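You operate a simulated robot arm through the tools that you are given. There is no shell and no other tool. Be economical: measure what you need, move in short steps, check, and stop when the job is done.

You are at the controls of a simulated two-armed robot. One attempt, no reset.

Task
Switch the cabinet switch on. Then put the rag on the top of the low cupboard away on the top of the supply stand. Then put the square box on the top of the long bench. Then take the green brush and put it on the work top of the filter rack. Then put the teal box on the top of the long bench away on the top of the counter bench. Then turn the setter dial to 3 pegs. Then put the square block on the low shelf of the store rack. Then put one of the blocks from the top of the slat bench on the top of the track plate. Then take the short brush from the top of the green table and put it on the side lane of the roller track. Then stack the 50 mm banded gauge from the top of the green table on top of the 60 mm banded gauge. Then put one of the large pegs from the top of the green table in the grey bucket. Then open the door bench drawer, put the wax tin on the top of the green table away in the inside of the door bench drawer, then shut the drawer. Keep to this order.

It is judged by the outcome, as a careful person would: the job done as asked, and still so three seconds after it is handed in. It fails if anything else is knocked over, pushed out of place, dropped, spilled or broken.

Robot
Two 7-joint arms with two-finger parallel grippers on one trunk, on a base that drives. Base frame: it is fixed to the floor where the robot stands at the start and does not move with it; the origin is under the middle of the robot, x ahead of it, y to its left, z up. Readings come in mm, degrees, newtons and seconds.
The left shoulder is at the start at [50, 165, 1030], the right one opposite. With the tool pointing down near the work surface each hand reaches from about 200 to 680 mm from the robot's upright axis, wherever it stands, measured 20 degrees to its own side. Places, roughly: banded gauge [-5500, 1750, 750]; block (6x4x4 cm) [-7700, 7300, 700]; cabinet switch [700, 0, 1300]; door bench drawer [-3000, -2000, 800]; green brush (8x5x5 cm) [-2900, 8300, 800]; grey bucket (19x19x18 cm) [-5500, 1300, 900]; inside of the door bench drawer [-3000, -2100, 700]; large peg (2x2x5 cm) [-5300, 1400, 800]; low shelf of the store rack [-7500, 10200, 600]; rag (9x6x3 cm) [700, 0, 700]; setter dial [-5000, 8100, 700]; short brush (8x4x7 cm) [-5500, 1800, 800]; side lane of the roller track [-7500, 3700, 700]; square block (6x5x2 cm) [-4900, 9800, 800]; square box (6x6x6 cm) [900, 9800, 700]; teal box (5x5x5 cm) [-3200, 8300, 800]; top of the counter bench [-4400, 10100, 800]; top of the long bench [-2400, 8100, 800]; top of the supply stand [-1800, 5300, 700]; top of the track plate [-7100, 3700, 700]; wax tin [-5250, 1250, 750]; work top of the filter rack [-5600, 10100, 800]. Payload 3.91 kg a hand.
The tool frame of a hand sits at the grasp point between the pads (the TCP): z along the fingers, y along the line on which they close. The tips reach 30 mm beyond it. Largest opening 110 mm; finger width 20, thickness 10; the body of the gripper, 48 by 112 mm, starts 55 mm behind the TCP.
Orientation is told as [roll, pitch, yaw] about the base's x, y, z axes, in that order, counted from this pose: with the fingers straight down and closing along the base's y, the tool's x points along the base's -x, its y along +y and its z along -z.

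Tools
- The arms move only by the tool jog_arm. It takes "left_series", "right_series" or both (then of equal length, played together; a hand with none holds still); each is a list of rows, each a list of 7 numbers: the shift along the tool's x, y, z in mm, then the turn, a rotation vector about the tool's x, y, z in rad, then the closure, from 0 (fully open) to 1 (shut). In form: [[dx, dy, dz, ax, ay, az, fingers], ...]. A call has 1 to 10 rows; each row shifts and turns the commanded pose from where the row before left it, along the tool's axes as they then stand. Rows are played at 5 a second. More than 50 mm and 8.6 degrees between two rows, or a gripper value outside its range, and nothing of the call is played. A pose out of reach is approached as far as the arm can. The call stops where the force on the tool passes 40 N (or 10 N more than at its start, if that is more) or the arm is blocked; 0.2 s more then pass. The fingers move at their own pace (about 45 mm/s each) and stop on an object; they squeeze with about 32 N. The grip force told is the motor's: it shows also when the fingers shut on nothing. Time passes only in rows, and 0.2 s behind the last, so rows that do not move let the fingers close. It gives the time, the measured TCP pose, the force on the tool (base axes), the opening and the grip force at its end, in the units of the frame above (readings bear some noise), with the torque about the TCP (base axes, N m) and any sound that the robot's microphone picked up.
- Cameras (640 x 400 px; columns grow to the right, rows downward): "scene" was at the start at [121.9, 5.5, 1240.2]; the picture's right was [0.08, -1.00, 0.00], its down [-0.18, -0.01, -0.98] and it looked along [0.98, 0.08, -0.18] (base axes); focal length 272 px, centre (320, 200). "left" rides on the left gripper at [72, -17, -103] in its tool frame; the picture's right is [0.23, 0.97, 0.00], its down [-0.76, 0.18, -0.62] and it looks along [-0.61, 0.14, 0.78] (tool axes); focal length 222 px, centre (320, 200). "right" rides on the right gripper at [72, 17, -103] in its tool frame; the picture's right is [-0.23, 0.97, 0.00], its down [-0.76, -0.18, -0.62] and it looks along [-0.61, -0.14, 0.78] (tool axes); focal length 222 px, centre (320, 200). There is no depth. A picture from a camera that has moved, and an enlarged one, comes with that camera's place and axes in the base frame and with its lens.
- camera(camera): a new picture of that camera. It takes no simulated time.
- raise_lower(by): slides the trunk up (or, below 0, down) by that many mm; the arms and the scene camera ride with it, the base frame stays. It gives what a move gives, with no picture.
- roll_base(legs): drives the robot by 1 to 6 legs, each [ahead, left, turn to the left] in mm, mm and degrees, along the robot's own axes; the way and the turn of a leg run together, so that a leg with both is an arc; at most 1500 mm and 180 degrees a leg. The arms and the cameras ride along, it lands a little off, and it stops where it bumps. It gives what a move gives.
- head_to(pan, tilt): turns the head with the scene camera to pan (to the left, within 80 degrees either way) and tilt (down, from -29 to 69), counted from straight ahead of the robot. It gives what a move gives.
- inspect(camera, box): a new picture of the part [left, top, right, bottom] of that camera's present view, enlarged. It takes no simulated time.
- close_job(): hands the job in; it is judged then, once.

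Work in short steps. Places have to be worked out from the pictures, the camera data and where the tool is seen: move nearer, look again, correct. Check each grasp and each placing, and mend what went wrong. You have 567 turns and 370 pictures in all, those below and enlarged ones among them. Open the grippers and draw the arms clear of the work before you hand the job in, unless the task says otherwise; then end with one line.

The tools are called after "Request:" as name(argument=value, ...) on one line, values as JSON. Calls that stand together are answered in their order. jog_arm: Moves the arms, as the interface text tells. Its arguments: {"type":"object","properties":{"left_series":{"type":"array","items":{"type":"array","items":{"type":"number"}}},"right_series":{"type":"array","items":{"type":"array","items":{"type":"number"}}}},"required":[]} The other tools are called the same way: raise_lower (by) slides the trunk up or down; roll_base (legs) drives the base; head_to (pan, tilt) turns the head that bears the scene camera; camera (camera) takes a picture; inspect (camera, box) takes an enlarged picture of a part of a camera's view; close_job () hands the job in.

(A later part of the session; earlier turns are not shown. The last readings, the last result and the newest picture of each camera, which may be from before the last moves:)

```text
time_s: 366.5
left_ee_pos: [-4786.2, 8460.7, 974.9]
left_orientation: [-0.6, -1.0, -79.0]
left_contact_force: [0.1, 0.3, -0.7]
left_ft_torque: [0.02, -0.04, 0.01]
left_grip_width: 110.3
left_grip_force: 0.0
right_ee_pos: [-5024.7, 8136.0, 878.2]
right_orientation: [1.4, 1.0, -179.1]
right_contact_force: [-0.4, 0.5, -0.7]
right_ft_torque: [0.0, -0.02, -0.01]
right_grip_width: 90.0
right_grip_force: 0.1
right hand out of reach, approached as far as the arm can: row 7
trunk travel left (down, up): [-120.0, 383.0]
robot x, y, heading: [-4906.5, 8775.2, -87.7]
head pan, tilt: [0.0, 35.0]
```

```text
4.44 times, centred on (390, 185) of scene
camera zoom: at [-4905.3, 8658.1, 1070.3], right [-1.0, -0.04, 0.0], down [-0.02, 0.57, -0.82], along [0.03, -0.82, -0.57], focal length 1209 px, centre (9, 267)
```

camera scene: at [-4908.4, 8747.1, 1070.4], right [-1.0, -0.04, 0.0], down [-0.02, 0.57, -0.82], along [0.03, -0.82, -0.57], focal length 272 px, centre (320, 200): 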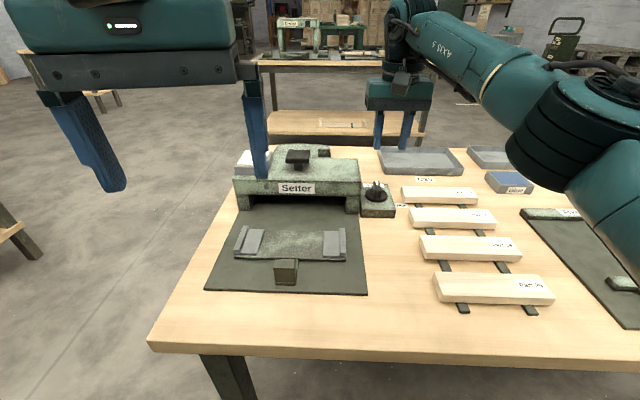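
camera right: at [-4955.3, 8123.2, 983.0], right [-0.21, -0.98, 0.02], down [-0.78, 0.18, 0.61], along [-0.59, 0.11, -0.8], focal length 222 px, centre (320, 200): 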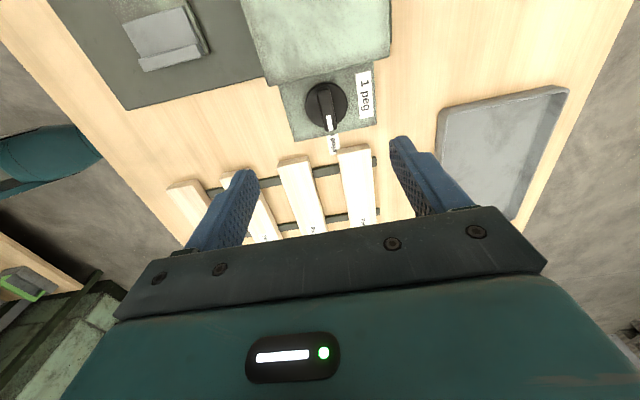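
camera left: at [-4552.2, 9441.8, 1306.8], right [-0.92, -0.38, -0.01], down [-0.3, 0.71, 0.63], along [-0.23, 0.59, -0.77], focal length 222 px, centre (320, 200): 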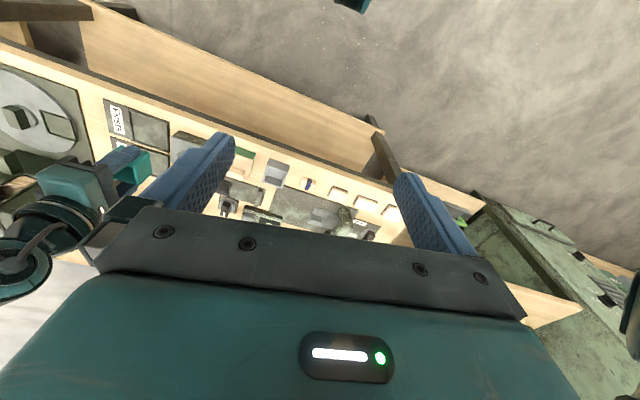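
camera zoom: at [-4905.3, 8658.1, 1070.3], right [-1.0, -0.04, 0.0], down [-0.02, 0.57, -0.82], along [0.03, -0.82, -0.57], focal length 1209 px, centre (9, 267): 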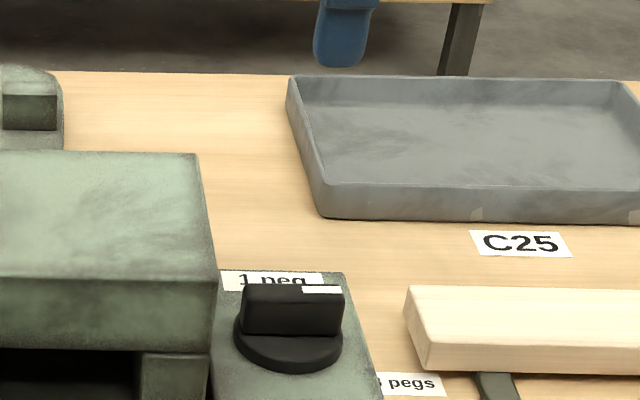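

Dial clearly points to "3 pegs". Next the square block on the counter bench: drawing the hand back, raising the trunk, and turning around.

Request:
jog_arm(right_series=[[0, -25, 0, 0, 0, 0, 0], [0, -30, 0, 0, 0, 0, 0], [0, -30, 0, 0, 0, 0, 0], [0, -30, 0, 0, 0, 0, 0]])

Request:
raise_lower(by=140)

Request:
roll_base(legs=[[-230, 0, 0], [0, 0, 89], [0, 0, 89]])

Request:
head_to(pan=0, tilt=32)

Request:
camera(camera="scene")

```text
time_s: 367.5
left_ee_pos: [-4785.5, 8460.4, 975.0]
left_orientation: [-0.6, -0.9, -79.1]
left_contact_force: [-0.4, 1.0, -0.5]
left_ft_torque: [0.02, 0.0, 0.01]
left_grip_width: 109.8
left_grip_force: 0.2
right_ee_pos: [-5026.5, 8250.2, 873.8]
right_orientation: [1.3, 0.9, -179.4]
right_contact_force: [-0.4, -0.1, -0.8]
right_ft_torque: [-0.01, 0.02, 0.0]
right_grip_width: 110.1
right_grip_force: 0.0
trunk travel left (down, up): [-120.0, 383.0]
robot x, y, heading: [-4906.9, 8782.3, -87.9]
head pan, tilt: [0.0, 35.0]
```

```text
time_s: 369.2
left_ee_pos: [-4785.2, 8461.4, 1114.4]
left_orientation: [-0.6, -0.9, -79.0]
left_contact_force: [0.1, -0.6, 1.0]
left_ft_torque: [0.01, 0.0, -0.01]
left_grip_width: 110.1
left_grip_force: 0.0
right_ee_pos: [-5027.4, 8250.2, 1014.2]
right_orientation: [1.3, 0.9, -179.3]
right_contact_force: [0.4, 0.1, -0.5]
right_ft_torque: [-0.02, -0.01, 0.01]
right_grip_width: 109.9
right_grip_force: 0.0
trunk travel left (down, up): [-260.0, 243.0]
robot x, y, heading: [-4908.8, 8776.9, -87.7]
head pan, tilt: [0.0, 35.0]
```

```text
time_s: 378.5
left_ee_pos: [-5034.3, 9329.6, 1115.4]
left_orientation: [-0.6, -0.9, 99.7]
left_contact_force: [0.2, -0.2, -0.2]
left_ft_torque: [-0.02, -0.01, 0.01]
left_grip_width: 110.3
left_grip_force: 0.1
right_ee_pos: [-4786.7, 9533.6, 1014.7]
right_orientation: [1.3, 0.9, -0.6]
right_contact_force: [0.5, -0.3, -0.9]
right_ft_torque: [-0.02, -0.03, 0.02]
right_grip_width: 110.2
right_grip_force: 0.0
trunk travel left (down, up): [-260.0, 243.0]
robot x, y, heading: [-4919.7, 9006.9, 90.6]
head pan, tilt: [0.0, 35.0]
```

```text
time_s: 379.2
left_ee_pos: [-5034.4, 9328.6, 1115.2]
left_orientation: [-0.6, -0.9, 99.6]
left_contact_force: [0.2, -0.1, 0.2]
left_ft_torque: [-0.02, 0.0, 0.0]
left_grip_width: 109.9
left_grip_force: 0.1
right_ee_pos: [-4786.5, 9533.8, 1013.8]
right_orientation: [1.4, 1.0, -0.6]
right_contact_force: [0.2, -0.3, 0.0]
right_ft_torque: [-0.05, -0.02, -0.03]
right_grip_width: 110.0
right_grip_force: 0.1
trunk travel left (down, up): [-260.0, 243.0]
robot x, y, heading: [-4915.9, 9012.2, 90.9]
head pan, tilt: [0.0, 32.0]
```

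```text
231 pictures are left
camera scene: at [-4919.7, 9125.8, 1215.0], right [1.0, 0.01, 0.0], down [0.01, -0.53, -0.85], along [-0.01, 0.85, -0.53], focal length 272 px, centre (320, 200)
```

scene: 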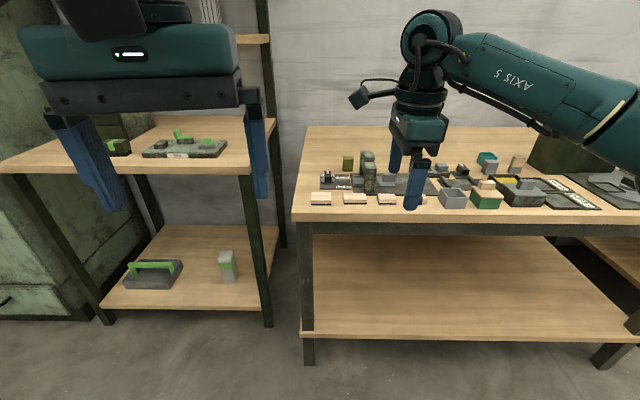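

Request:
inspect(camera="scene", box=[295, 140, 475, 230])

Request:
camera(camera="right")

```text
3.56 times, centred on (385, 185) of scene
camera zoom: at [-4919.7, 9125.8, 1215.0], right [1.0, 0.01, 0.0], down [0.01, -0.53, -0.85], along [-0.01, 0.85, -0.53], focal length 967 px, centre (89, 253)
```

zoom: 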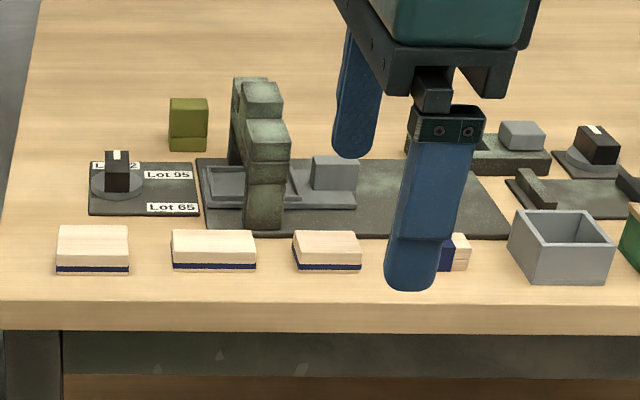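

```text
229 pictures are left
camera right: at [-4858.4, 9548.9, 1119.4], right [0.24, 0.97, 0.02], down [0.77, -0.2, 0.61], along [0.59, -0.13, -0.8], focal length 222 px, centre (320, 200)
```

right: 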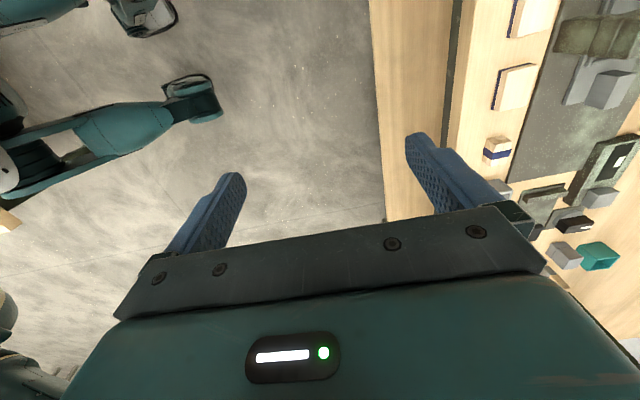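

The leftmost pad (≈58×55 mm, blue base) at ≈(-4924,9772) is the square block. Shifting the base so the right hand comes over it.

Request:
roll_base(legs=[[0, 125, 0], [235, 0, 0]])

Request:
camera(camera="right")

Request:
camera(camera="scene")

```text
time_s: 382.3
left_ee_pos: [-5161.4, 9563.3, 1115.0]
left_orientation: [-0.5, -0.9, 99.7]
left_contact_force: [1.1, -0.2, -0.8]
left_ft_torque: [-0.01, -0.03, 0.02]
left_grip_width: 110.0
left_grip_force: 0.1
right_ee_pos: [-4913.3, 9766.9, 1014.4]
right_orientation: [1.3, 0.8, -0.7]
right_contact_force: [0.0, 0.3, -0.1]
right_ft_torque: [0.02, 0.02, 0.02]
right_grip_width: 110.1
right_grip_force: 0.1
trunk travel left (down, up): [-260.0, 243.0]
robot x, y, heading: [-5044.3, 9244.4, 90.7]
head pan, tilt: [0.0, 32.0]
```

```text
228 pictures are left
camera right: at [-4985.3, 9782.6, 1119.2], right [0.24, 0.97, 0.02], down [0.77, -0.2, 0.61], along [0.59, -0.13, -0.8], focal length 222 px, centre (320, 200)
```

right: 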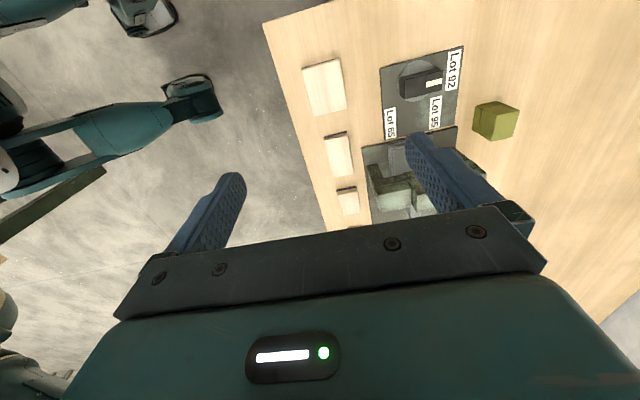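

```text
227 pictures are left
camera scene: at [-5046.5, 9359.6, 1214.9], right [1.0, 0.01, 0.0], down [0.01, -0.53, -0.85], along [-0.01, 0.85, -0.53], focal length 272 px, centre (320, 200)
```

scene: 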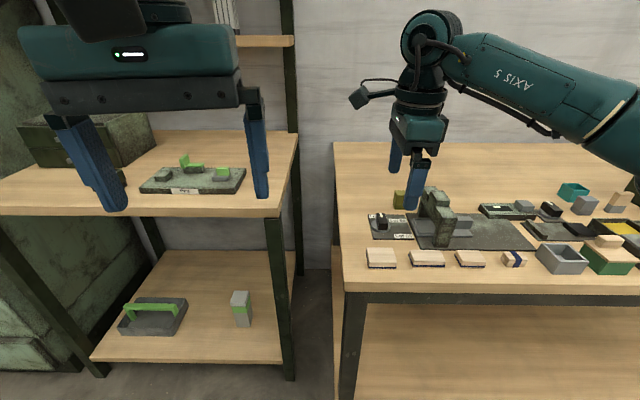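

Block centre ≈(-4929,9779), closing side 43 mm. Levelling the tool, moving over it and descending.

Request:
jog_arm(right_series=[[8, 6, 0, 0.023, -0.014, 0, 0.2], [8, 6, 20, 0, 0, 0, 0.2], [0, 0, 40, 0, 0, 0, 0.2], [0, 0, 40, 0, 0, 0, 0.2], [0, 0, 40, 0, 0, 0, 0.2]])

Request:
camera(camera="right")

```text
time_s: 383.5
left_ee_pos: [-5161.2, 9562.6, 1114.3]
left_orientation: [-0.6, -0.9, 99.6]
left_contact_force: [0.0, 0.1, -1.1]
left_ft_torque: [-0.03, 0.01, 0.02]
left_grip_width: 109.7
left_grip_force: 0.1
right_ee_pos: [-4929.6, 9779.2, 871.6]
right_orientation: [0.0, 0.0, -0.7]
right_contact_force: [0.9, 0.4, 0.0]
right_ft_torque: [-0.01, 0.03, 0.0]
right_grip_width: 88.1
right_grip_force: 0.0
trunk travel left (down, up): [-260.0, 243.0]
robot x, y, heading: [-5045.8, 9242.8, 90.5]
head pan, tilt: [0.0, 32.0]
```

```text
226 pictures are left
camera right: at [-5002.6, 9797.1, 977.0], right [0.24, 0.97, 0.0], down [0.76, -0.19, 0.62], along [0.6, -0.15, -0.78], focal length 222 px, centre (320, 200)
```

right: 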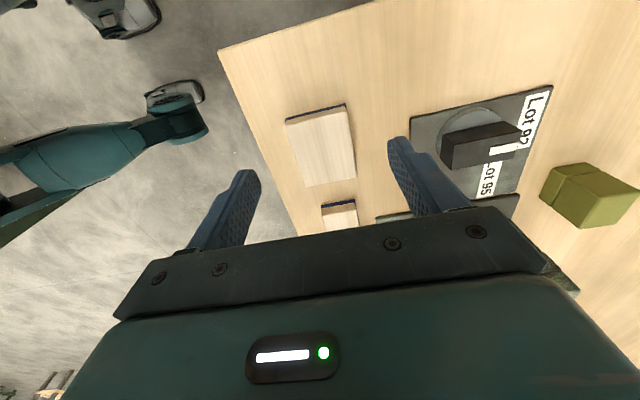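

Right on target. Descending and gripping.

Request:
jog_arm(right_series=[[0, 0, 20, 0, 0, 0, 0.2], [0, 0, 12, 0, 0, 0, 0.2], [0, 0, 5, 0, 0, 0, 0.2], [0, 0, 0, 0, 0, 0, 1], [0, 0, 0, 0, 0, 0, 1], [0, 0, 0, 0, 0, 0, 1], [0, 0, 0, 0, 0, 0, 1], [0, 0, -2, 0, 0, 0, 1], [0, 0, -4, 0, 0, 0, 1], [0, 0, -8, 0, 0, 0, 1]])

Request:
camera(camera="right")

```text
time_s: 385.7
left_ee_pos: [-5161.7, 9562.1, 1115.6]
left_orientation: [-0.6, -0.9, 99.6]
left_contact_force: [-0.3, -0.6, -0.2]
left_ft_torque: [-0.03, 0.0, -0.02]
left_grip_width: 110.1
left_grip_force: 0.1
right_ee_pos: [-4930.7, 9779.4, 852.1]
right_orientation: [0.0, 0.1, -0.6]
right_contact_force: [-1.0, -1.1, -0.7]
right_ft_torque: [0.01, 0.02, 0.0]
right_grip_width: 44.8
right_grip_force: 31.9
trunk travel left (down, up): [-260.0, 243.0]
robot x, y, heading: [-5046.6, 9241.0, 90.8]
head pan, tilt: [0.0, 32.0]
```

```text
225 pictures are left
camera right: at [-5003.2, 9797.4, 955.7], right [0.24, 0.97, 0.0], down [0.76, -0.19, 0.62], along [0.6, -0.15, -0.78], focal length 222 px, centre (320, 200)
```

right: 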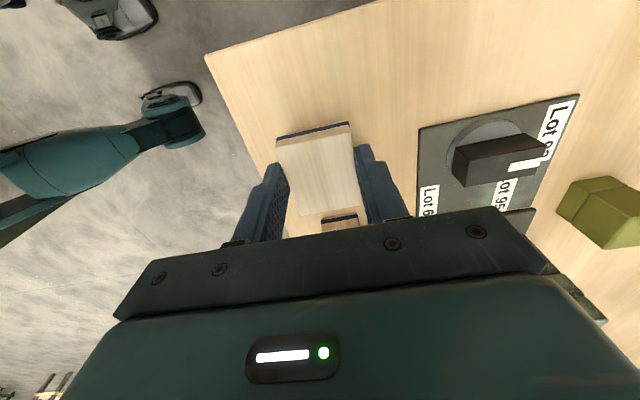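

Block held. Lifting and driving to the store rack near x −7500.

Request:
jog_arm(right_series=[[0, 0, -12, 0, 0, 0, 1], [0, 0, -20, 0, 0, 0, 1], [0, 0, -25, 0, 0, 0, 1], [0, 0, -25, 0, 0, 0, 1], [0, 0, -25, 0, 0, 0, 1], [0, 0, -25, 0, 0, 0, 1]])

Request:
roll_base(legs=[[-270, 0, 0], [0, 0, 90], [1400, 0, 0], [700, 0, 0]])

Request:
head_to(pan=-55, tilt=20)

Request:
camera(camera="scene")

Request:
camera(camera="right")

```text
time_s: 387.1
left_ee_pos: [-5161.4, 9562.2, 1114.3]
left_orientation: [-0.6, -1.0, 99.6]
left_contact_force: [0.1, 0.8, -0.1]
left_ft_torque: [-0.03, 0.02, 0.0]
left_grip_width: 110.2
left_grip_force: 0.0
right_ee_pos: [-4928.8, 9779.2, 983.7]
right_orientation: [0.1, 0.2, -0.7]
right_contact_force: [-1.1, -0.5, 0.0]
right_ft_torque: [0.04, -0.01, -0.02]
right_grip_width: 44.7
right_grip_force: 31.7
trunk travel left (down, up): [-260.0, 243.0]
robot x, y, heading: [-5043.4, 9241.5, 90.4]
head pan, tilt: [0.0, 32.0]
```

```text
time_s: 402.8
left_ee_pos: [-7448.7, 8851.6, 1114.2]
left_orientation: [-0.6, -0.8, -171.0]
left_contact_force: [0.1, 0.4, 0.6]
left_ft_torque: [-0.01, -0.02, -0.04]
left_grip_width: 110.1
left_grip_force: 0.1
right_ee_pos: [-7662.0, 9086.1, 983.1]
right_orientation: [0.0, 0.1, 88.7]
right_contact_force: [1.2, 0.2, 0.6]
right_ft_torque: [0.0, -0.03, 0.02]
right_grip_width: 44.8
right_grip_force: 32.3
trunk travel left (down, up): [-260.0, 243.0]
robot x, y, heading: [-7127.8, 8962.6, -179.8]
head pan, tilt: [0.0, 32.0]
```

```text
time_s: 404.0
left_ee_pos: [-7446.9, 8851.3, 1115.2]
left_orientation: [-0.6, -1.0, -171.0]
left_contact_force: [-0.2, 1.0, 0.1]
left_ft_torque: [0.0, 0.01, -0.04]
left_grip_width: 109.9
left_grip_force: 0.0
right_ee_pos: [-7661.2, 9085.1, 983.2]
right_orientation: [0.1, 0.2, 88.7]
right_contact_force: [-1.0, -0.4, 0.2]
right_ft_torque: [-0.02, 0.03, 0.04]
right_grip_width: 44.6
right_grip_force: 32.0
trunk travel left (down, up): [-260.0, 243.0]
robot x, y, heading: [-7122.5, 8965.6, -179.7]
head pan, tilt: [-55.0, 20.0]
```

```text
224 pictures are left
camera scene: at [-7209.9, 9039.0, 1234.2], right [0.82, 0.58, 0.0], down [0.2, -0.28, -0.94], along [-0.54, 0.77, -0.34], focal length 272 px, centre (320, 200)
```

scene: 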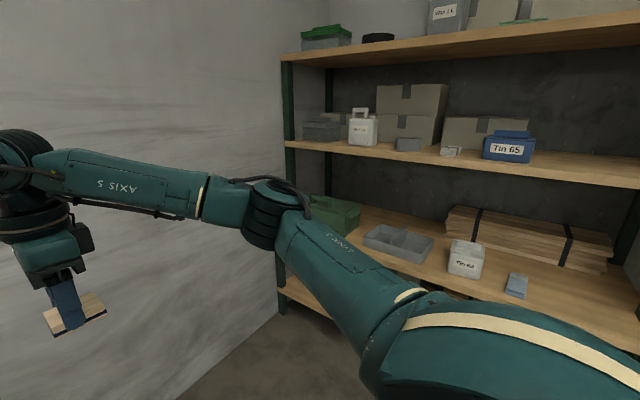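

```text
223 pictures are left
camera right: at [-7681.4, 9014.3, 1087.1], right [-0.97, 0.25, 0.0], down [0.2, 0.76, 0.62], along [0.15, 0.6, -0.78], focal length 222 px, centre (320, 200)
```

right: 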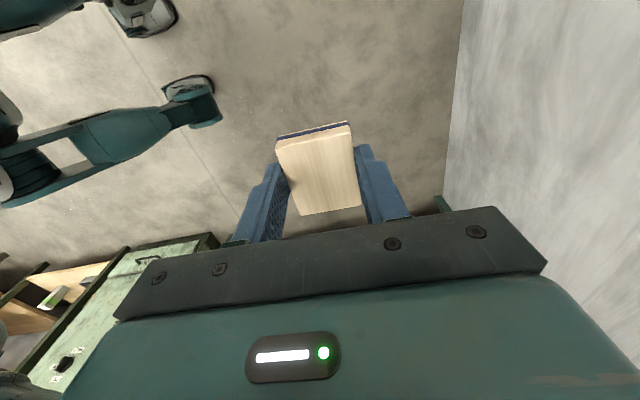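

The store rack's low shelf has a green bin, a tray, a white box and a blue thing. Turning to face it.

Request:
roll_base(legs=[[0, 0, -90], [0, 200, 0]])

Request:
head_to(pan=0, tilt=22)

Request:
camera(camera="scene")

```text
time_s: 410.2
left_ee_pos: [-7443.3, 9283.5, 1114.8]
left_orientation: [-0.7, -1.0, 99.5]
left_contact_force: [0.4, -0.1, -0.1]
left_ft_torque: [-0.02, -0.02, -0.02]
left_grip_width: 110.1
left_grip_force: 0.1
right_ee_pos: [-7210.8, 9499.3, 983.6]
right_orientation: [0.1, 0.1, -1.0]
right_contact_force: [-0.1, -0.1, -0.7]
right_ft_torque: [-0.01, 0.03, -0.04]
right_grip_width: 44.7
right_grip_force: 31.9
trunk travel left (down, up): [-260.0, 243.0]
robot x, y, heading: [-7327.5, 8963.6, 90.6]
head pan, tilt: [-55.0, 20.0]
```

```text
time_s: 411.4
left_ee_pos: [-7443.5, 9283.0, 1115.3]
left_orientation: [-0.6, -1.0, 99.5]
left_contact_force: [-0.5, 0.1, 0.1]
left_ft_torque: [0.01, 0.0, -0.02]
left_grip_width: 109.8
left_grip_force: 0.1
right_ee_pos: [-7209.4, 9499.1, 983.3]
right_orientation: [0.1, 0.2, -0.9]
right_contact_force: [-0.5, -0.4, 0.1]
right_ft_torque: [0.02, -0.01, -0.01]
right_grip_width: 44.8
right_grip_force: 32.0
trunk travel left (down, up): [-260.0, 243.0]
robot x, y, heading: [-7330.2, 8962.9, 90.5]
head pan, tilt: [0.0, 22.0]
```

```text
222 pictures are left
camera scene: at [-7328.9, 9083.3, 1231.0], right [1.0, 0.01, 0.0], down [0.0, -0.37, -0.93], along [-0.01, 0.93, -0.37], focal length 272 px, centre (320, 200)
```

scene: 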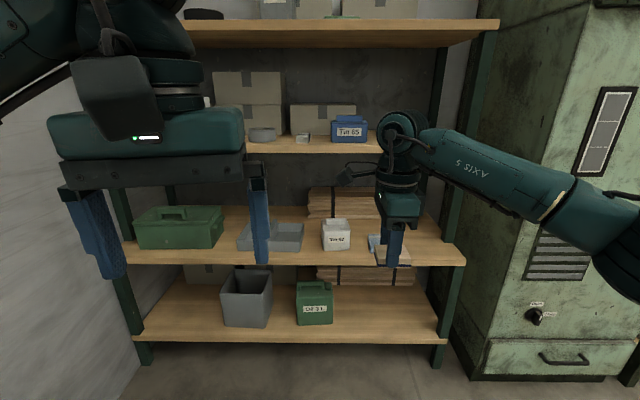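

Shelves lie at z ≈160, 600 (the low shelf), 1050, 1400, rack front y≈10030. I'll lower the trunk, shift right and closer, and look in.

Request:
raise_lower(by=-240)

Request:
roll_base(legs=[[0, -270, 0], [300, 0, 0]])

Request:
head_to(pan=0, tilt=25)

Request:
camera(camera="scene")

Request:
camera(camera="right")

```text
time_s: 413.9
left_ee_pos: [-7443.5, 9284.4, 875.1]
left_orientation: [-0.7, -1.0, 99.4]
left_contact_force: [0.4, -0.1, -0.3]
left_ft_torque: [0.0, 0.0, -0.02]
left_grip_width: 110.2
left_grip_force: 0.2
right_ee_pos: [-7209.6, 9499.2, 742.5]
right_orientation: [0.1, 0.2, -0.9]
right_contact_force: [-0.5, -0.1, 0.8]
right_ft_torque: [-0.01, 0.01, 0.01]
right_grip_width: 44.5
right_grip_force: 31.9
trunk travel left (down, up): [-20.0, 483.0]
robot x, y, heading: [-7325.8, 8963.5, 90.8]
head pan, tilt: [0.0, 22.0]
```

```text
time_s: 418.5
left_ee_pos: [-7180.6, 9584.2, 875.9]
left_orientation: [-0.6, -1.0, 99.5]
left_contact_force: [-0.4, 0.0, -1.3]
left_ft_torque: [-0.02, 0.02, -0.01]
left_grip_width: 109.9
left_grip_force: 0.0
right_ee_pos: [-6950.9, 9800.1, 744.0]
right_orientation: [0.1, 0.2, -0.8]
right_contact_force: [0.1, -0.5, -0.3]
right_ft_torque: [0.03, 0.01, -0.04]
right_grip_width: 44.7
right_grip_force: 32.0
trunk travel left (down, up): [-20.0, 483.0]
robot x, y, heading: [-7065.1, 9262.4, 90.7]
head pan, tilt: [0.0, 22.0]
```

```text
time_s: 419.1
left_ee_pos: [-7181.2, 9583.4, 875.8]
left_orientation: [-0.6, -1.0, 99.6]
left_contact_force: [0.7, 0.3, 0.5]
left_ft_torque: [0.03, -0.01, 0.02]
left_grip_width: 110.0
left_grip_force: 0.1
right_ee_pos: [-6949.4, 9800.6, 742.8]
right_orientation: [0.1, 0.2, -0.6]
right_contact_force: [0.1, 0.7, -1.3]
right_ft_torque: [0.01, 0.0, -0.02]
right_grip_width: 44.8
right_grip_force: 31.7
trunk travel left (down, up): [-20.0, 483.0]
robot x, y, heading: [-7063.3, 9263.2, 90.5]
head pan, tilt: [0.0, 25.0]
```

```text
221 pictures are left
camera scene: at [-7066.5, 9383.5, 986.1], right [1.0, 0.01, 0.0], down [0.01, -0.42, -0.91], along [-0.01, 0.91, -0.42], focal length 272 px, centre (320, 200)
```

scene: 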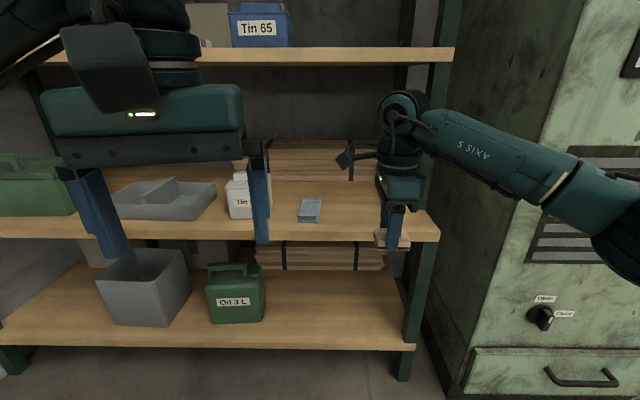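

```text
220 pictures are left
camera right: at [-7022.5, 9818.5, 847.2], right [0.24, 0.97, 0.0], down [0.76, -0.19, 0.62], along [0.6, -0.15, -0.78], focal length 222 px, centre (320, 200)
```

right: 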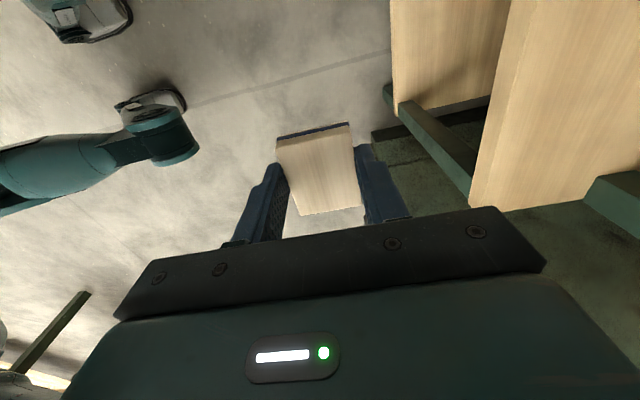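

Low shelf is z 600, front edge y≈9979; free spot at (-6915,10040). Lowering the hand to pass beneath the mid shelf and driving in 215 mm.

Request:
jog_arm(right_series=[[0, 0, 20, 0, 0, 0, 1], [0, 0, 20, 0, 0, 0, 1], [0, 0, 20, 0, 0, 0, 1], [-10, 0, 0, 0, 0, 0, 1], [-10, 0, 0, 0, 0, 0, 1], [-10, 0, 0, 0, 0, 0, 1]])

Request:
roll_base(legs=[[220, 0, 0]])

Request:
camera(camera="scene")

Request:
camera(camera="right")

```text
time_s: 420.5
left_ee_pos: [-7181.0, 9583.6, 874.5]
left_orientation: [-0.5, -1.1, 99.6]
left_contact_force: [-0.9, 0.6, 0.3]
left_ft_torque: [-0.02, -0.02, 0.0]
left_grip_width: 110.1
left_grip_force: 0.0
right_ee_pos: [-6918.9, 9800.3, 682.6]
right_orientation: [0.1, 0.1, -0.7]
right_contact_force: [0.4, 0.1, 0.3]
right_ft_torque: [-0.02, 0.05, 0.0]
right_grip_width: 44.7
right_grip_force: 32.3
trunk travel left (down, up): [-20.0, 483.0]
robot x, y, heading: [-7066.1, 9262.1, 91.0]
head pan, tilt: [0.0, 25.0]
```

```text
time_s: 422.2
left_ee_pos: [-7183.7, 9804.8, 874.3]
left_orientation: [-0.6, -1.0, 99.6]
left_contact_force: [0.8, 0.5, 0.6]
left_ft_torque: [0.0, 0.0, 0.03]
left_grip_width: 109.9
left_grip_force: 0.0
right_ee_pos: [-6922.6, 10021.0, 683.1]
right_orientation: [0.1, 0.2, -0.7]
right_contact_force: [0.2, 0.3, 0.0]
right_ft_torque: [-0.04, -0.01, 0.03]
right_grip_width: 44.7
right_grip_force: 32.0
trunk travel left (down, up): [-20.0, 483.0]
robot x, y, heading: [-7061.8, 9485.6, 90.8]
head pan, tilt: [0.0, 25.0]
```

```text
219 pictures are left
camera scene: at [-7069.4, 9604.0, 986.1], right [1.0, 0.01, 0.0], down [0.01, -0.42, -0.91], along [-0.01, 0.91, -0.42], focal length 272 px, centre (320, 200)
```

scene: 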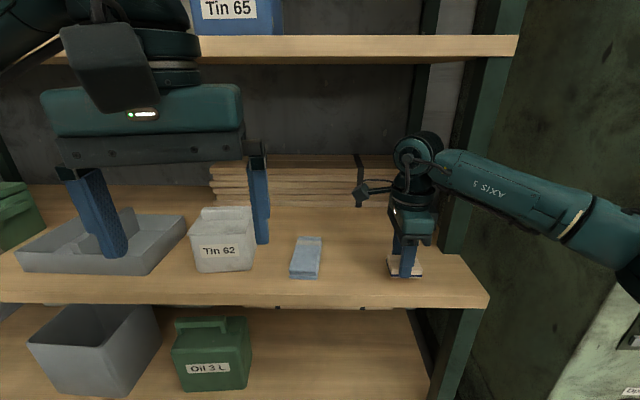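

```text
218 pictures are left
camera right: at [-6995.7, 10039.1, 787.1], right [0.24, 0.97, 0.0], down [0.76, -0.19, 0.62], along [0.6, -0.15, -0.78], focal length 222 px, centre (320, 200)
```

right: 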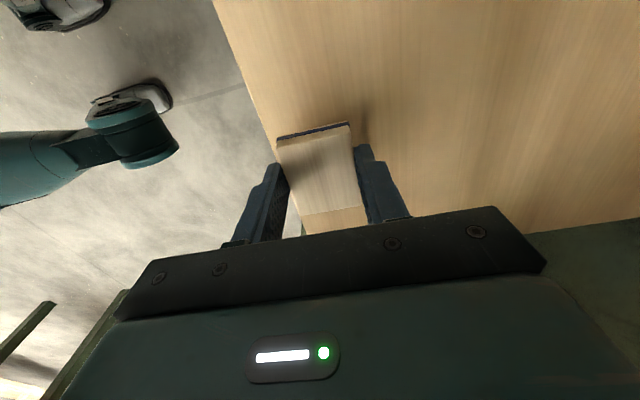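

In position under the mid shelf. Moving 25 mm further in and lowering.

Request:
jog_arm(right_series=[[0, 13, 0, 0, 0, 0, 1], [0, 12, 0, 0, 0, 0, 1], [0, 0, 15, 0, 0, 0, 1], [0, 0, 12, 0, 0, 0, 1], [0, 0, 8, 0, 0, 0, 1], [0, 0, 4, 0, 0, 0, 1], [0, 0, 3, 0, 0, 0, 1], [0, 0, 3, 0, 0, 0, 1], [0, 0, 3, 0, 0, 0, 1], [0, 0, 3, 0, 0, 0, 1]])

Request:
inspect(camera="scene", box=[330, 180, 500, 320])

```text
time_s: 423.8
left_ee_pos: [-7184.9, 9803.4, 874.8]
left_orientation: [-0.6, -1.1, 99.6]
left_contact_force: [-0.5, 0.5, 0.1]
left_ft_torque: [0.03, 0.01, 0.0]
left_grip_width: 110.0
left_grip_force: 0.0
right_ee_pos: [-6922.0, 10048.0, 650.0]
right_orientation: [0.8, 0.5, -0.8]
right_contact_force: [0.0, -6.0, 14.6]
right_ft_torque: [-0.45, -0.09, -0.01]
right_grip_width: 44.6
right_grip_force: 31.8
trunk travel left (down, up): [-20.0, 483.0]
robot x, y, heading: [-7067.4, 9483.5, 90.9]
head pan, tilt: [0.0, 25.0]
stopped in row 7 (right hand): the force on the tool passed its limit at 43 N (the readings are from after the stop); the commanded pose is now the measured one
```

```text
2.86 times, centred on (415, 250) of scene
camera zoom: at [-7069.6, 9602.8, 986.0], right [1.0, 0.01, 0.0], down [0.01, -0.42, -0.91], along [-0.01, 0.91, -0.42], focal length 777 px, centre (49, 57)
```

zoom: 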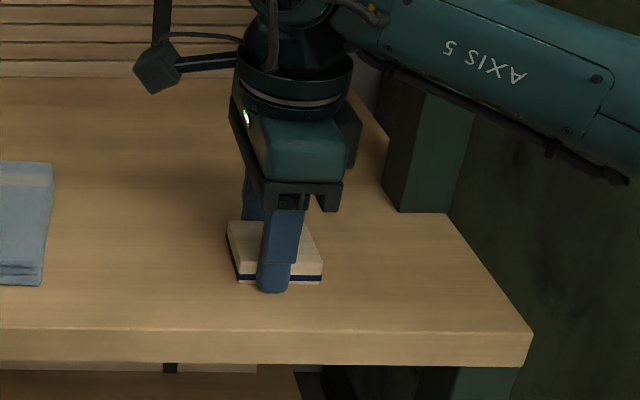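

The block rests on the low shelf. Releasing and withdrawing upward a little, then back out.

Request:
jog_arm(right_series=[[0, 0, 0, 0, 0, 0, 0.45], [0, 0, 0, 0, 0, 0, 0.45], [0, 0, 0, 0, 0, 0, 0.4], [0, 0, -10, 0, 0, 0, 0.4], [0, 0, -20, 0, 0, 0, 0.4], [0, 0, -20, 0, 0, 0, 0.4]])

Request:
inspect(camera="scene", box=[330, 180, 500, 320])

```text
time_s: 425.2
left_ee_pos: [-7184.1, 9803.8, 875.0]
left_orientation: [-0.6, -1.0, 99.7]
left_contact_force: [0.5, 0.2, -0.5]
left_ft_torque: [0.0, -0.01, 0.0]
left_grip_width: 110.3
left_grip_force: 0.0
right_ee_pos: [-6922.2, 10047.6, 697.0]
right_orientation: [0.4, 0.3, -0.7]
right_contact_force: [0.5, -0.8, 0.6]
right_ft_torque: [-0.03, -0.04, 0.0]
right_grip_width: 66.2
right_grip_force: 0.0
trunk travel left (down, up): [-20.0, 483.0]
robot x, y, heading: [-7067.2, 9484.6, 90.8]
head pan, tilt: [0.0, 25.0]
```

```text
2.86 times, centred on (415, 250) of scene
camera zoom: at [-7069.4, 9604.0, 986.0], right [1.0, 0.01, 0.0], down [0.01, -0.42, -0.91], along [-0.01, 0.91, -0.42], focal length 777 px, centre (49, 57)
```

zoom: 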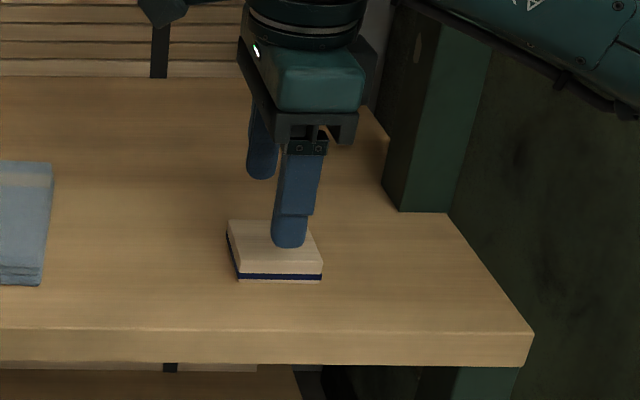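

Placed on the low shelf. Backing out, raising the trunk and turning toward the slat bench at [-7700,7300].

Request:
roll_base(legs=[[-600, 0, 0]])

Request:
raise_lower(by=200)

Request:
roll_base(legs=[[0, 0, -90], [0, 0, -90]])

Request:
head_to(pan=-10, tilt=18)

Request:
camera(camera="scene")

```text
time_s: 428.6
left_ee_pos: [-7176.1, 9207.4, 874.0]
left_orientation: [-0.7, -1.0, 99.3]
left_contact_force: [-0.2, -0.1, -0.2]
left_ft_torque: [0.0, 0.01, 0.01]
left_grip_width: 110.1
left_grip_force: 0.1
right_ee_pos: [-6914.1, 9448.0, 697.5]
right_orientation: [0.5, 0.4, -1.0]
right_contact_force: [-0.1, -0.1, 0.0]
right_ft_torque: [0.0, -0.01, -0.02]
right_grip_width: 65.6
right_grip_force: 0.1
trunk travel left (down, up): [-20.0, 483.0]
robot x, y, heading: [-7059.5, 8888.2, 90.4]
head pan, tilt: [0.0, 25.0]
```

```text
time_s: 430.8
left_ee_pos: [-7177.1, 9207.5, 1073.9]
left_orientation: [-0.7, -0.9, 99.3]
left_contact_force: [0.5, 0.1, -0.2]
left_ft_torque: [0.0, -0.01, 0.0]
left_grip_width: 110.0
left_grip_force: 0.1
right_ee_pos: [-6912.4, 9447.1, 897.0]
right_orientation: [0.5, 0.4, -1.0]
right_contact_force: [0.5, -0.8, 0.3]
right_ft_torque: [0.0, -0.01, -0.02]
right_grip_width: 65.7
right_grip_force: 0.1
trunk travel left (down, up): [-220.0, 283.0]
robot x, y, heading: [-7061.7, 8886.9, 90.5]
head pan, tilt: [0.0, 25.0]
```

```text
time_s: 438.9
left_ee_pos: [-6950.3, 8564.7, 1075.2]
left_orientation: [-0.5, -0.9, -81.4]
left_contact_force: [-0.3, 0.0, 0.3]
left_ft_torque: [-0.02, 0.0, -0.02]
left_grip_width: 109.9
left_grip_force: 0.0
right_ee_pos: [-7215.4, 8325.9, 897.4]
right_orientation: [0.4, 0.3, 178.4]
right_contact_force: [-0.3, 0.3, 0.8]
right_ft_torque: [0.01, 0.05, 0.04]
right_grip_width: 65.9
right_grip_force: 0.0
trunk travel left (down, up): [-220.0, 283.0]
robot x, y, heading: [-7061.7, 8885.1, -90.1]
head pan, tilt: [0.0, 25.0]
```

```text
time_s: 439.6
left_ee_pos: [-6951.1, 8564.1, 1075.2]
left_orientation: [-0.5, -1.0, -81.3]
left_contact_force: [1.1, -0.3, -0.2]
left_ft_torque: [-0.05, -0.01, 0.0]
left_grip_width: 110.1
left_grip_force: 0.0
right_ee_pos: [-7216.2, 8325.6, 896.9]
right_orientation: [0.4, 0.4, 178.4]
right_contact_force: [-0.3, -0.1, 0.2]
right_ft_torque: [0.01, -0.01, 0.0]
right_grip_width: 65.9
right_grip_force: 0.1
trunk travel left (down, up): [-220.0, 283.0]
robot x, y, heading: [-7061.3, 8888.7, -90.0]
head pan, tilt: [-10.0, 18.0]
```

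```text
215 pictures are left
camera scene: at [-7077.9, 8763.0, 1197.4], right [-0.98, 0.18, 0.0], down [0.05, 0.3, -0.95], along [-0.17, -0.94, -0.31], focal length 272 px, centre (320, 200)
```

scene: 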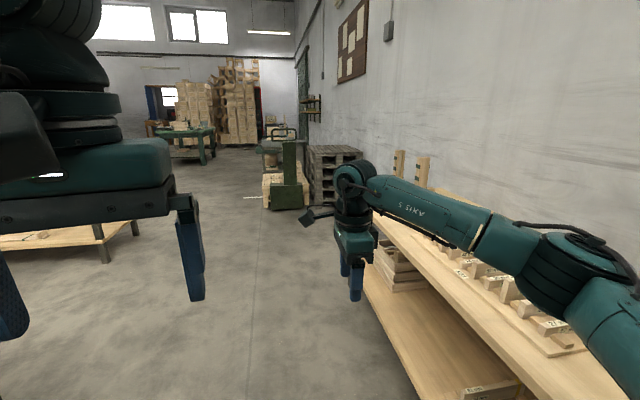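

The slat bench runs along the −x wall (front ≈ −7550). Driving down alongside and turning to face it near y≈7300.

Request:
roll_base(legs=[[0, 120, 0], [1450, 0, 0], [0, 0, -90]])

Request:
head_to(pan=0, tilt=30)

Request:
camera(camera="scene")

```text
time_s: 451.9
left_ee_pos: [-7263.1, 7326.3, 1075.3]
left_orientation: [-0.6, -1.0, -171.8]
left_contact_force: [1.0, 0.0, -1.1]
left_ft_torque: [-0.01, -0.02, 0.02]
left_grip_width: 109.9
left_grip_force: 0.1
right_ee_pos: [-7500.3, 7594.4, 896.9]
right_orientation: [0.5, 0.3, 87.9]
right_contact_force: [-0.2, 0.4, 0.4]
right_ft_torque: [0.01, -0.01, 0.02]
right_grip_width: 66.1
right_grip_force: 0.2
trunk travel left (down, up): [-220.0, 283.0]
robot x, y, heading: [-6941.6, 7436.7, 179.3]
head pan, tilt: [-10.0, 18.0]
```

```text
time_s: 452.7
left_ee_pos: [-7264.3, 7327.1, 1074.8]
left_orientation: [-0.6, -1.0, -171.7]
left_contact_force: [-0.4, 0.5, 0.3]
left_ft_torque: [-0.02, -0.01, -0.04]
left_grip_width: 109.8
left_grip_force: 0.2
right_ee_pos: [-7500.4, 7594.7, 897.9]
right_orientation: [0.6, 0.4, 87.9]
right_contact_force: [-0.5, 0.1, 0.7]
right_ft_torque: [-0.06, 0.01, -0.01]
right_grip_width: 65.9
right_grip_force: 0.1
trunk travel left (down, up): [-220.0, 283.0]
robot x, y, heading: [-6944.2, 7434.9, 179.0]
head pan, tilt: [0.0, 30.0]
```

```text
214 pictures are left
camera scene: at [-7061.1, 7435.1, 1178.2], right [0.01, 1.0, 0.0], down [0.5, -0.01, -0.87], along [-0.87, 0.01, -0.5], focal length 272 px, centre (320, 200)
```

scene: 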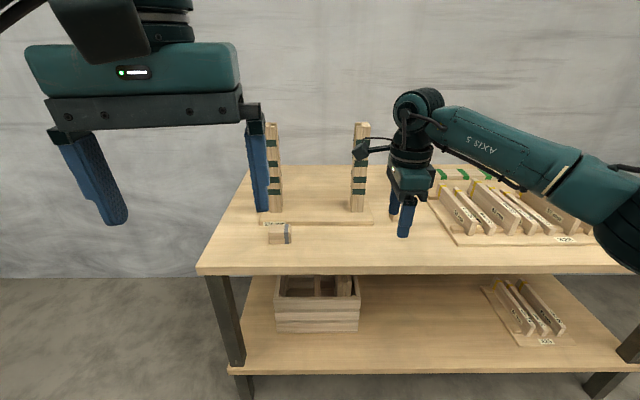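

A small banded block is at (278,235) ≈[-7664,7327]. Zooming to inspect.

Request:
inspect(camera="scene", box=[190, 180, 400, 280])

Request:
inspect(camera="scene", box=[400, 150, 640, 280])

Request:
camera(camera="left")

```text
3.05 times, centred on (295, 230) of scene
camera zoom: at [-7061.1, 7435.1, 1178.2], right [0.01, 1.0, 0.0], down [0.5, -0.01, -0.87], along [-0.87, 0.01, -0.5], focal length 829 px, centre (396, 109)
```

zoom: 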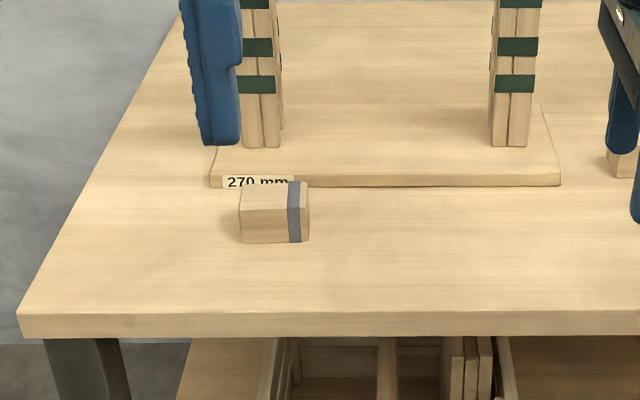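

```text
2.67 times, centred on (520, 215) of scene
camera zoom: at [-7061.1, 7435.1, 1178.2], right [0.01, 1.0, 0.0], down [0.5, -0.01, -0.87], along [-0.87, 0.01, -0.5], focal length 725 px, centre (-213, 160)
```

zoom: 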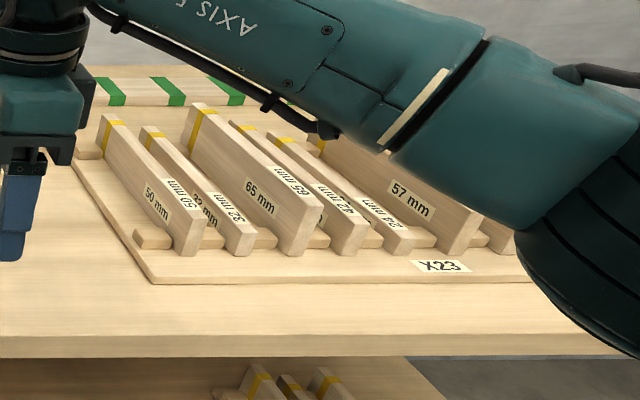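

```text
211 pictures are left
camera left: at [-7192.6, 7353.6, 1177.2], right [0.36, -0.93, -0.01], down [-0.72, -0.29, 0.63], along [-0.59, -0.22, -0.77], focal length 222 px, centre (320, 200)
```

left: 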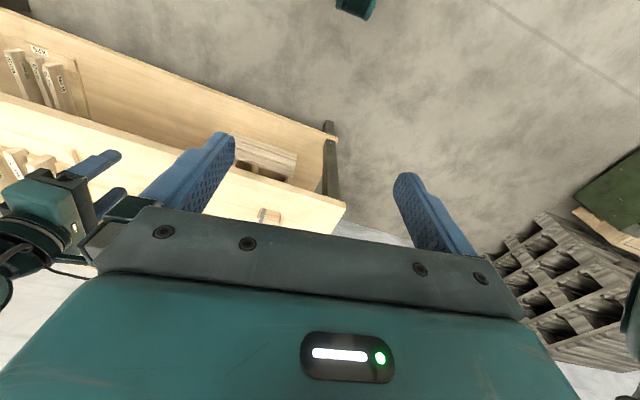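

I'll use the left arm for this block. First drawing the right hand back from the gauge posts, then driving 170 mm closer.

Request:
jog_arm(right_series=[[0, -35, -10, 0, 0, 0, 0], [0, -35, -10, 0, 0, 0, 0], [0, -35, -10, 0, 0, 0, 0], [0, -35, 0, 0, 0, 0, 0], [0, -35, 0, 0, 0, 0, 0]])

Request:
roll_base(legs=[[170, 0, 0]])

Request:
camera(camera="scene")

Request:
camera(camera="left")

```text
time_s: 453.9
left_ee_pos: [-7263.1, 7327.5, 1075.8]
left_orientation: [-0.6, -1.1, -171.8]
left_contact_force: [-0.7, -0.1, -0.2]
left_ft_torque: [0.01, 0.01, -0.03]
left_grip_width: 109.8
left_grip_force: 0.0
right_ee_pos: [-7323.7, 7589.7, 926.1]
right_orientation: [0.5, 0.4, 87.9]
right_contact_force: [1.0, -0.3, 0.1]
right_ft_torque: [-0.01, 0.01, 0.0]
right_grip_width: 110.0
right_grip_force: 0.1
trunk travel left (down, up): [-220.0, 283.0]
robot x, y, heading: [-6938.8, 7433.8, 179.2]
head pan, tilt: [0.0, 30.0]
```

```text
time_s: 455.3
left_ee_pos: [-7434.3, 7328.8, 1074.0]
left_orientation: [-0.7, -1.0, -171.7]
left_contact_force: [0.4, -0.4, -0.1]
left_ft_torque: [0.0, -0.01, 0.01]
left_grip_width: 110.3
left_grip_force: 0.2
right_ee_pos: [-7492.9, 7590.3, 926.4]
right_orientation: [0.4, 0.4, 87.9]
right_contact_force: [-0.9, 0.4, 0.9]
right_ft_torque: [-0.05, 0.0, 0.02]
right_grip_width: 109.9
right_grip_force: 0.1
trunk travel left (down, up): [-220.0, 283.0]
robot x, y, heading: [-7108.2, 7433.0, 179.2]
head pan, tilt: [0.0, 30.0]
```

```text
210 pictures are left
camera scene: at [-7230.8, 7436.8, 1178.1], right [0.01, 1.0, 0.0], down [0.5, -0.01, -0.87], along [-0.87, 0.01, -0.5], focal length 272 px, centre (320, 200)
```

scene: 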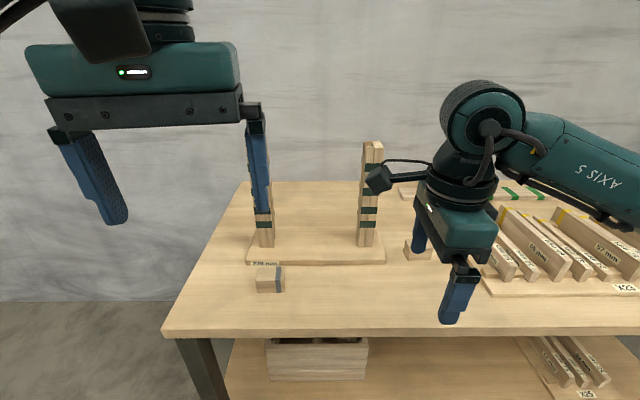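

```text
209 pictures are left
camera left: at [-7362.2, 7355.3, 1177.1], right [0.36, -0.93, -0.01], down [-0.72, -0.29, 0.63], along [-0.59, -0.22, -0.77], focal length 222 px, centre (320, 200)
```

left: 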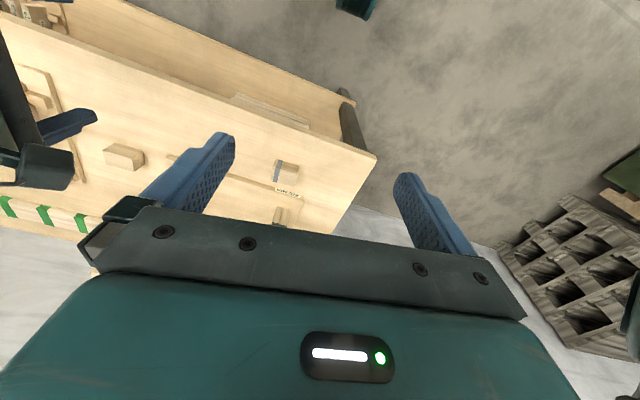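

Block triangulated at (-7651,7330), z≈730. Moving the left hand above it and descending partway.

Request:
jog_arm(left_series=[[-43, -6.4, 0, 0, 0, 0.03, 0], [-43, -6.4, 0, 0, 0, 0.03, 0], [-43, -5, 0, 0, 0, 0.03, 0], [-43, -4, 0, 0, 0, 0.03, 0], [-43, -3, 0, 0.01, -0.018, 0.02, 0], [0, 0, 45, 0, 0, 0, 0], [0, 0, 45, 0, 0, 0, 0], [0, 0, 45, 0, 0, 0, 0], [0, 0, 35, 0, 0, 0, 0]])

Request:
camera(camera="left")

```text
time_s: 457.3
left_ee_pos: [-7656.0, 7338.4, 908.2]
left_orientation: [-0.9, -2.1, -179.7]
left_contact_force: [-0.2, -0.2, 0.1]
left_ft_torque: [-0.01, 0.03, 0.03]
left_grip_width: 110.1
left_grip_force: 0.0
right_ee_pos: [-7494.0, 7590.9, 926.0]
right_orientation: [0.4, 0.4, 87.9]
right_contact_force: [0.9, 0.4, -1.2]
right_ft_torque: [-0.02, 0.01, -0.02]
right_grip_width: 110.0
right_grip_force: 0.0
trunk travel left (down, up): [-220.0, 283.0]
robot x, y, heading: [-7108.0, 7439.6, 179.4]
head pan, tilt: [0.0, 30.0]
```

```text
208 pictures are left
camera left: at [-7579.7, 7353.7, 1009.6], right [0.23, -0.97, -0.03], down [-0.74, -0.19, 0.65], along [-0.64, -0.13, -0.76], focal length 222 px, centre (320, 200)
```

left: 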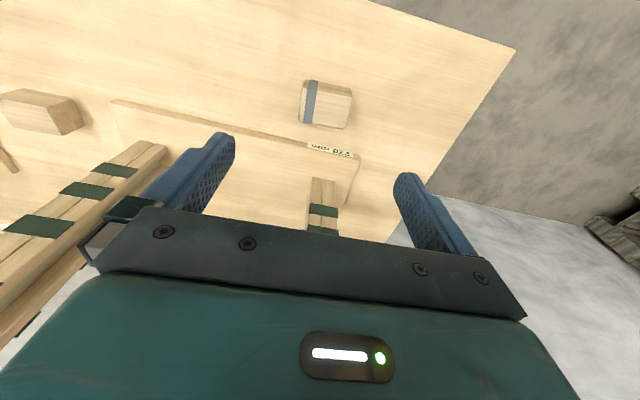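

Levelling the tool (tilt −0.9/−2.1°), trimming yaw ~3°, and descending to 800.

Request:
jog_arm(left_series=[[-5, 3, 0, -0.016, 0.037, -0.05, 0.15], [0, 0, 40, 0, 0, 0, 0.15], [0, 0, 40, 0, 0, 0, 0.15], [0, 0, 25, 0, 0, 0, 0.15]])

Request:
camera(camera="left")

```text
time_s: 458.3
left_ee_pos: [-7662.2, 7333.8, 804.1]
left_orientation: [0.0, 0.0, -176.9]
left_contact_force: [-0.6, -0.3, -0.9]
left_ft_torque: [-0.04, 0.02, 0.0]
left_grip_width: 93.6
left_grip_force: 0.0
right_ee_pos: [-7493.8, 7591.2, 927.0]
right_orientation: [0.6, 0.4, 87.9]
right_contact_force: [-0.2, 0.4, -1.3]
right_ft_torque: [0.02, 0.0, -0.04]
right_grip_width: 110.0
right_grip_force: 0.1
trunk travel left (down, up): [-220.0, 283.0]
robot x, y, heading: [-7114.9, 7433.0, 179.1]
head pan, tilt: [0.0, 30.0]
```

```text
207 pictures are left
camera left: at [-7590.0, 7355.7, 907.7], right [0.28, -0.96, 0.0], down [-0.75, -0.22, 0.62], along [-0.6, -0.17, -0.78], focal length 222 px, centre (320, 200)
```

left: 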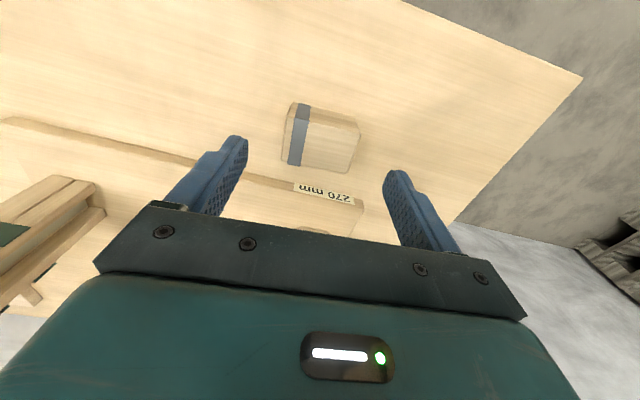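

Aligned. Descending to TCP ≈746 and gripping.

Request:
jog_arm(left_series=[[0, 0, 30, 0, 0, 0, 0.15], [0, 0, 20, 0, 0, 0, 0.15], [0, 0, 8, 0, 0, 0, 0.15], [0, 0, 0, 0, 0, 0, 1], [0, 0, 0, 0, 0, 0, 1], [0, 0, 0, 0, 0, 0, 1], [0, 0, 0, 0, 0, 0, 1], [0, 0, -3, 0, 0, 0, 1], [0, 0, -6, 0, 0, 0, 1], [0, 0, -10, 0, 0, 0, 1]])

Request:
camera(camera="left")

```text
time_s: 460.5
left_ee_pos: [-7661.6, 7336.4, 764.7]
left_orientation: [-0.1, 0.0, -176.9]
left_contact_force: [-0.1, -0.2, -0.1]
left_ft_torque: [0.0, -0.01, -0.01]
left_grip_width: 58.9
left_grip_force: 32.7
right_ee_pos: [-7494.4, 7590.4, 925.8]
right_orientation: [0.6, 0.3, 88.0]
right_contact_force: [-0.2, -0.4, 0.9]
right_ft_torque: [-0.02, 0.0, 0.02]
right_grip_width: 110.0
right_grip_force: 0.0
trunk travel left (down, up): [-220.0, 283.0]
robot x, y, heading: [-7110.6, 7437.6, 179.5]
head pan, tilt: [0.0, 30.0]
```

```text
206 pictures are left
camera left: at [-7589.7, 7356.4, 868.7], right [0.28, -0.96, 0.0], down [-0.75, -0.22, 0.62], along [-0.6, -0.17, -0.78], focal length 222 px, centre (320, 200)
```

left: 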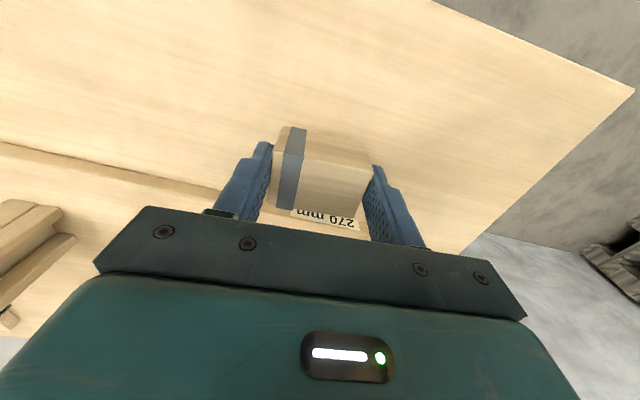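

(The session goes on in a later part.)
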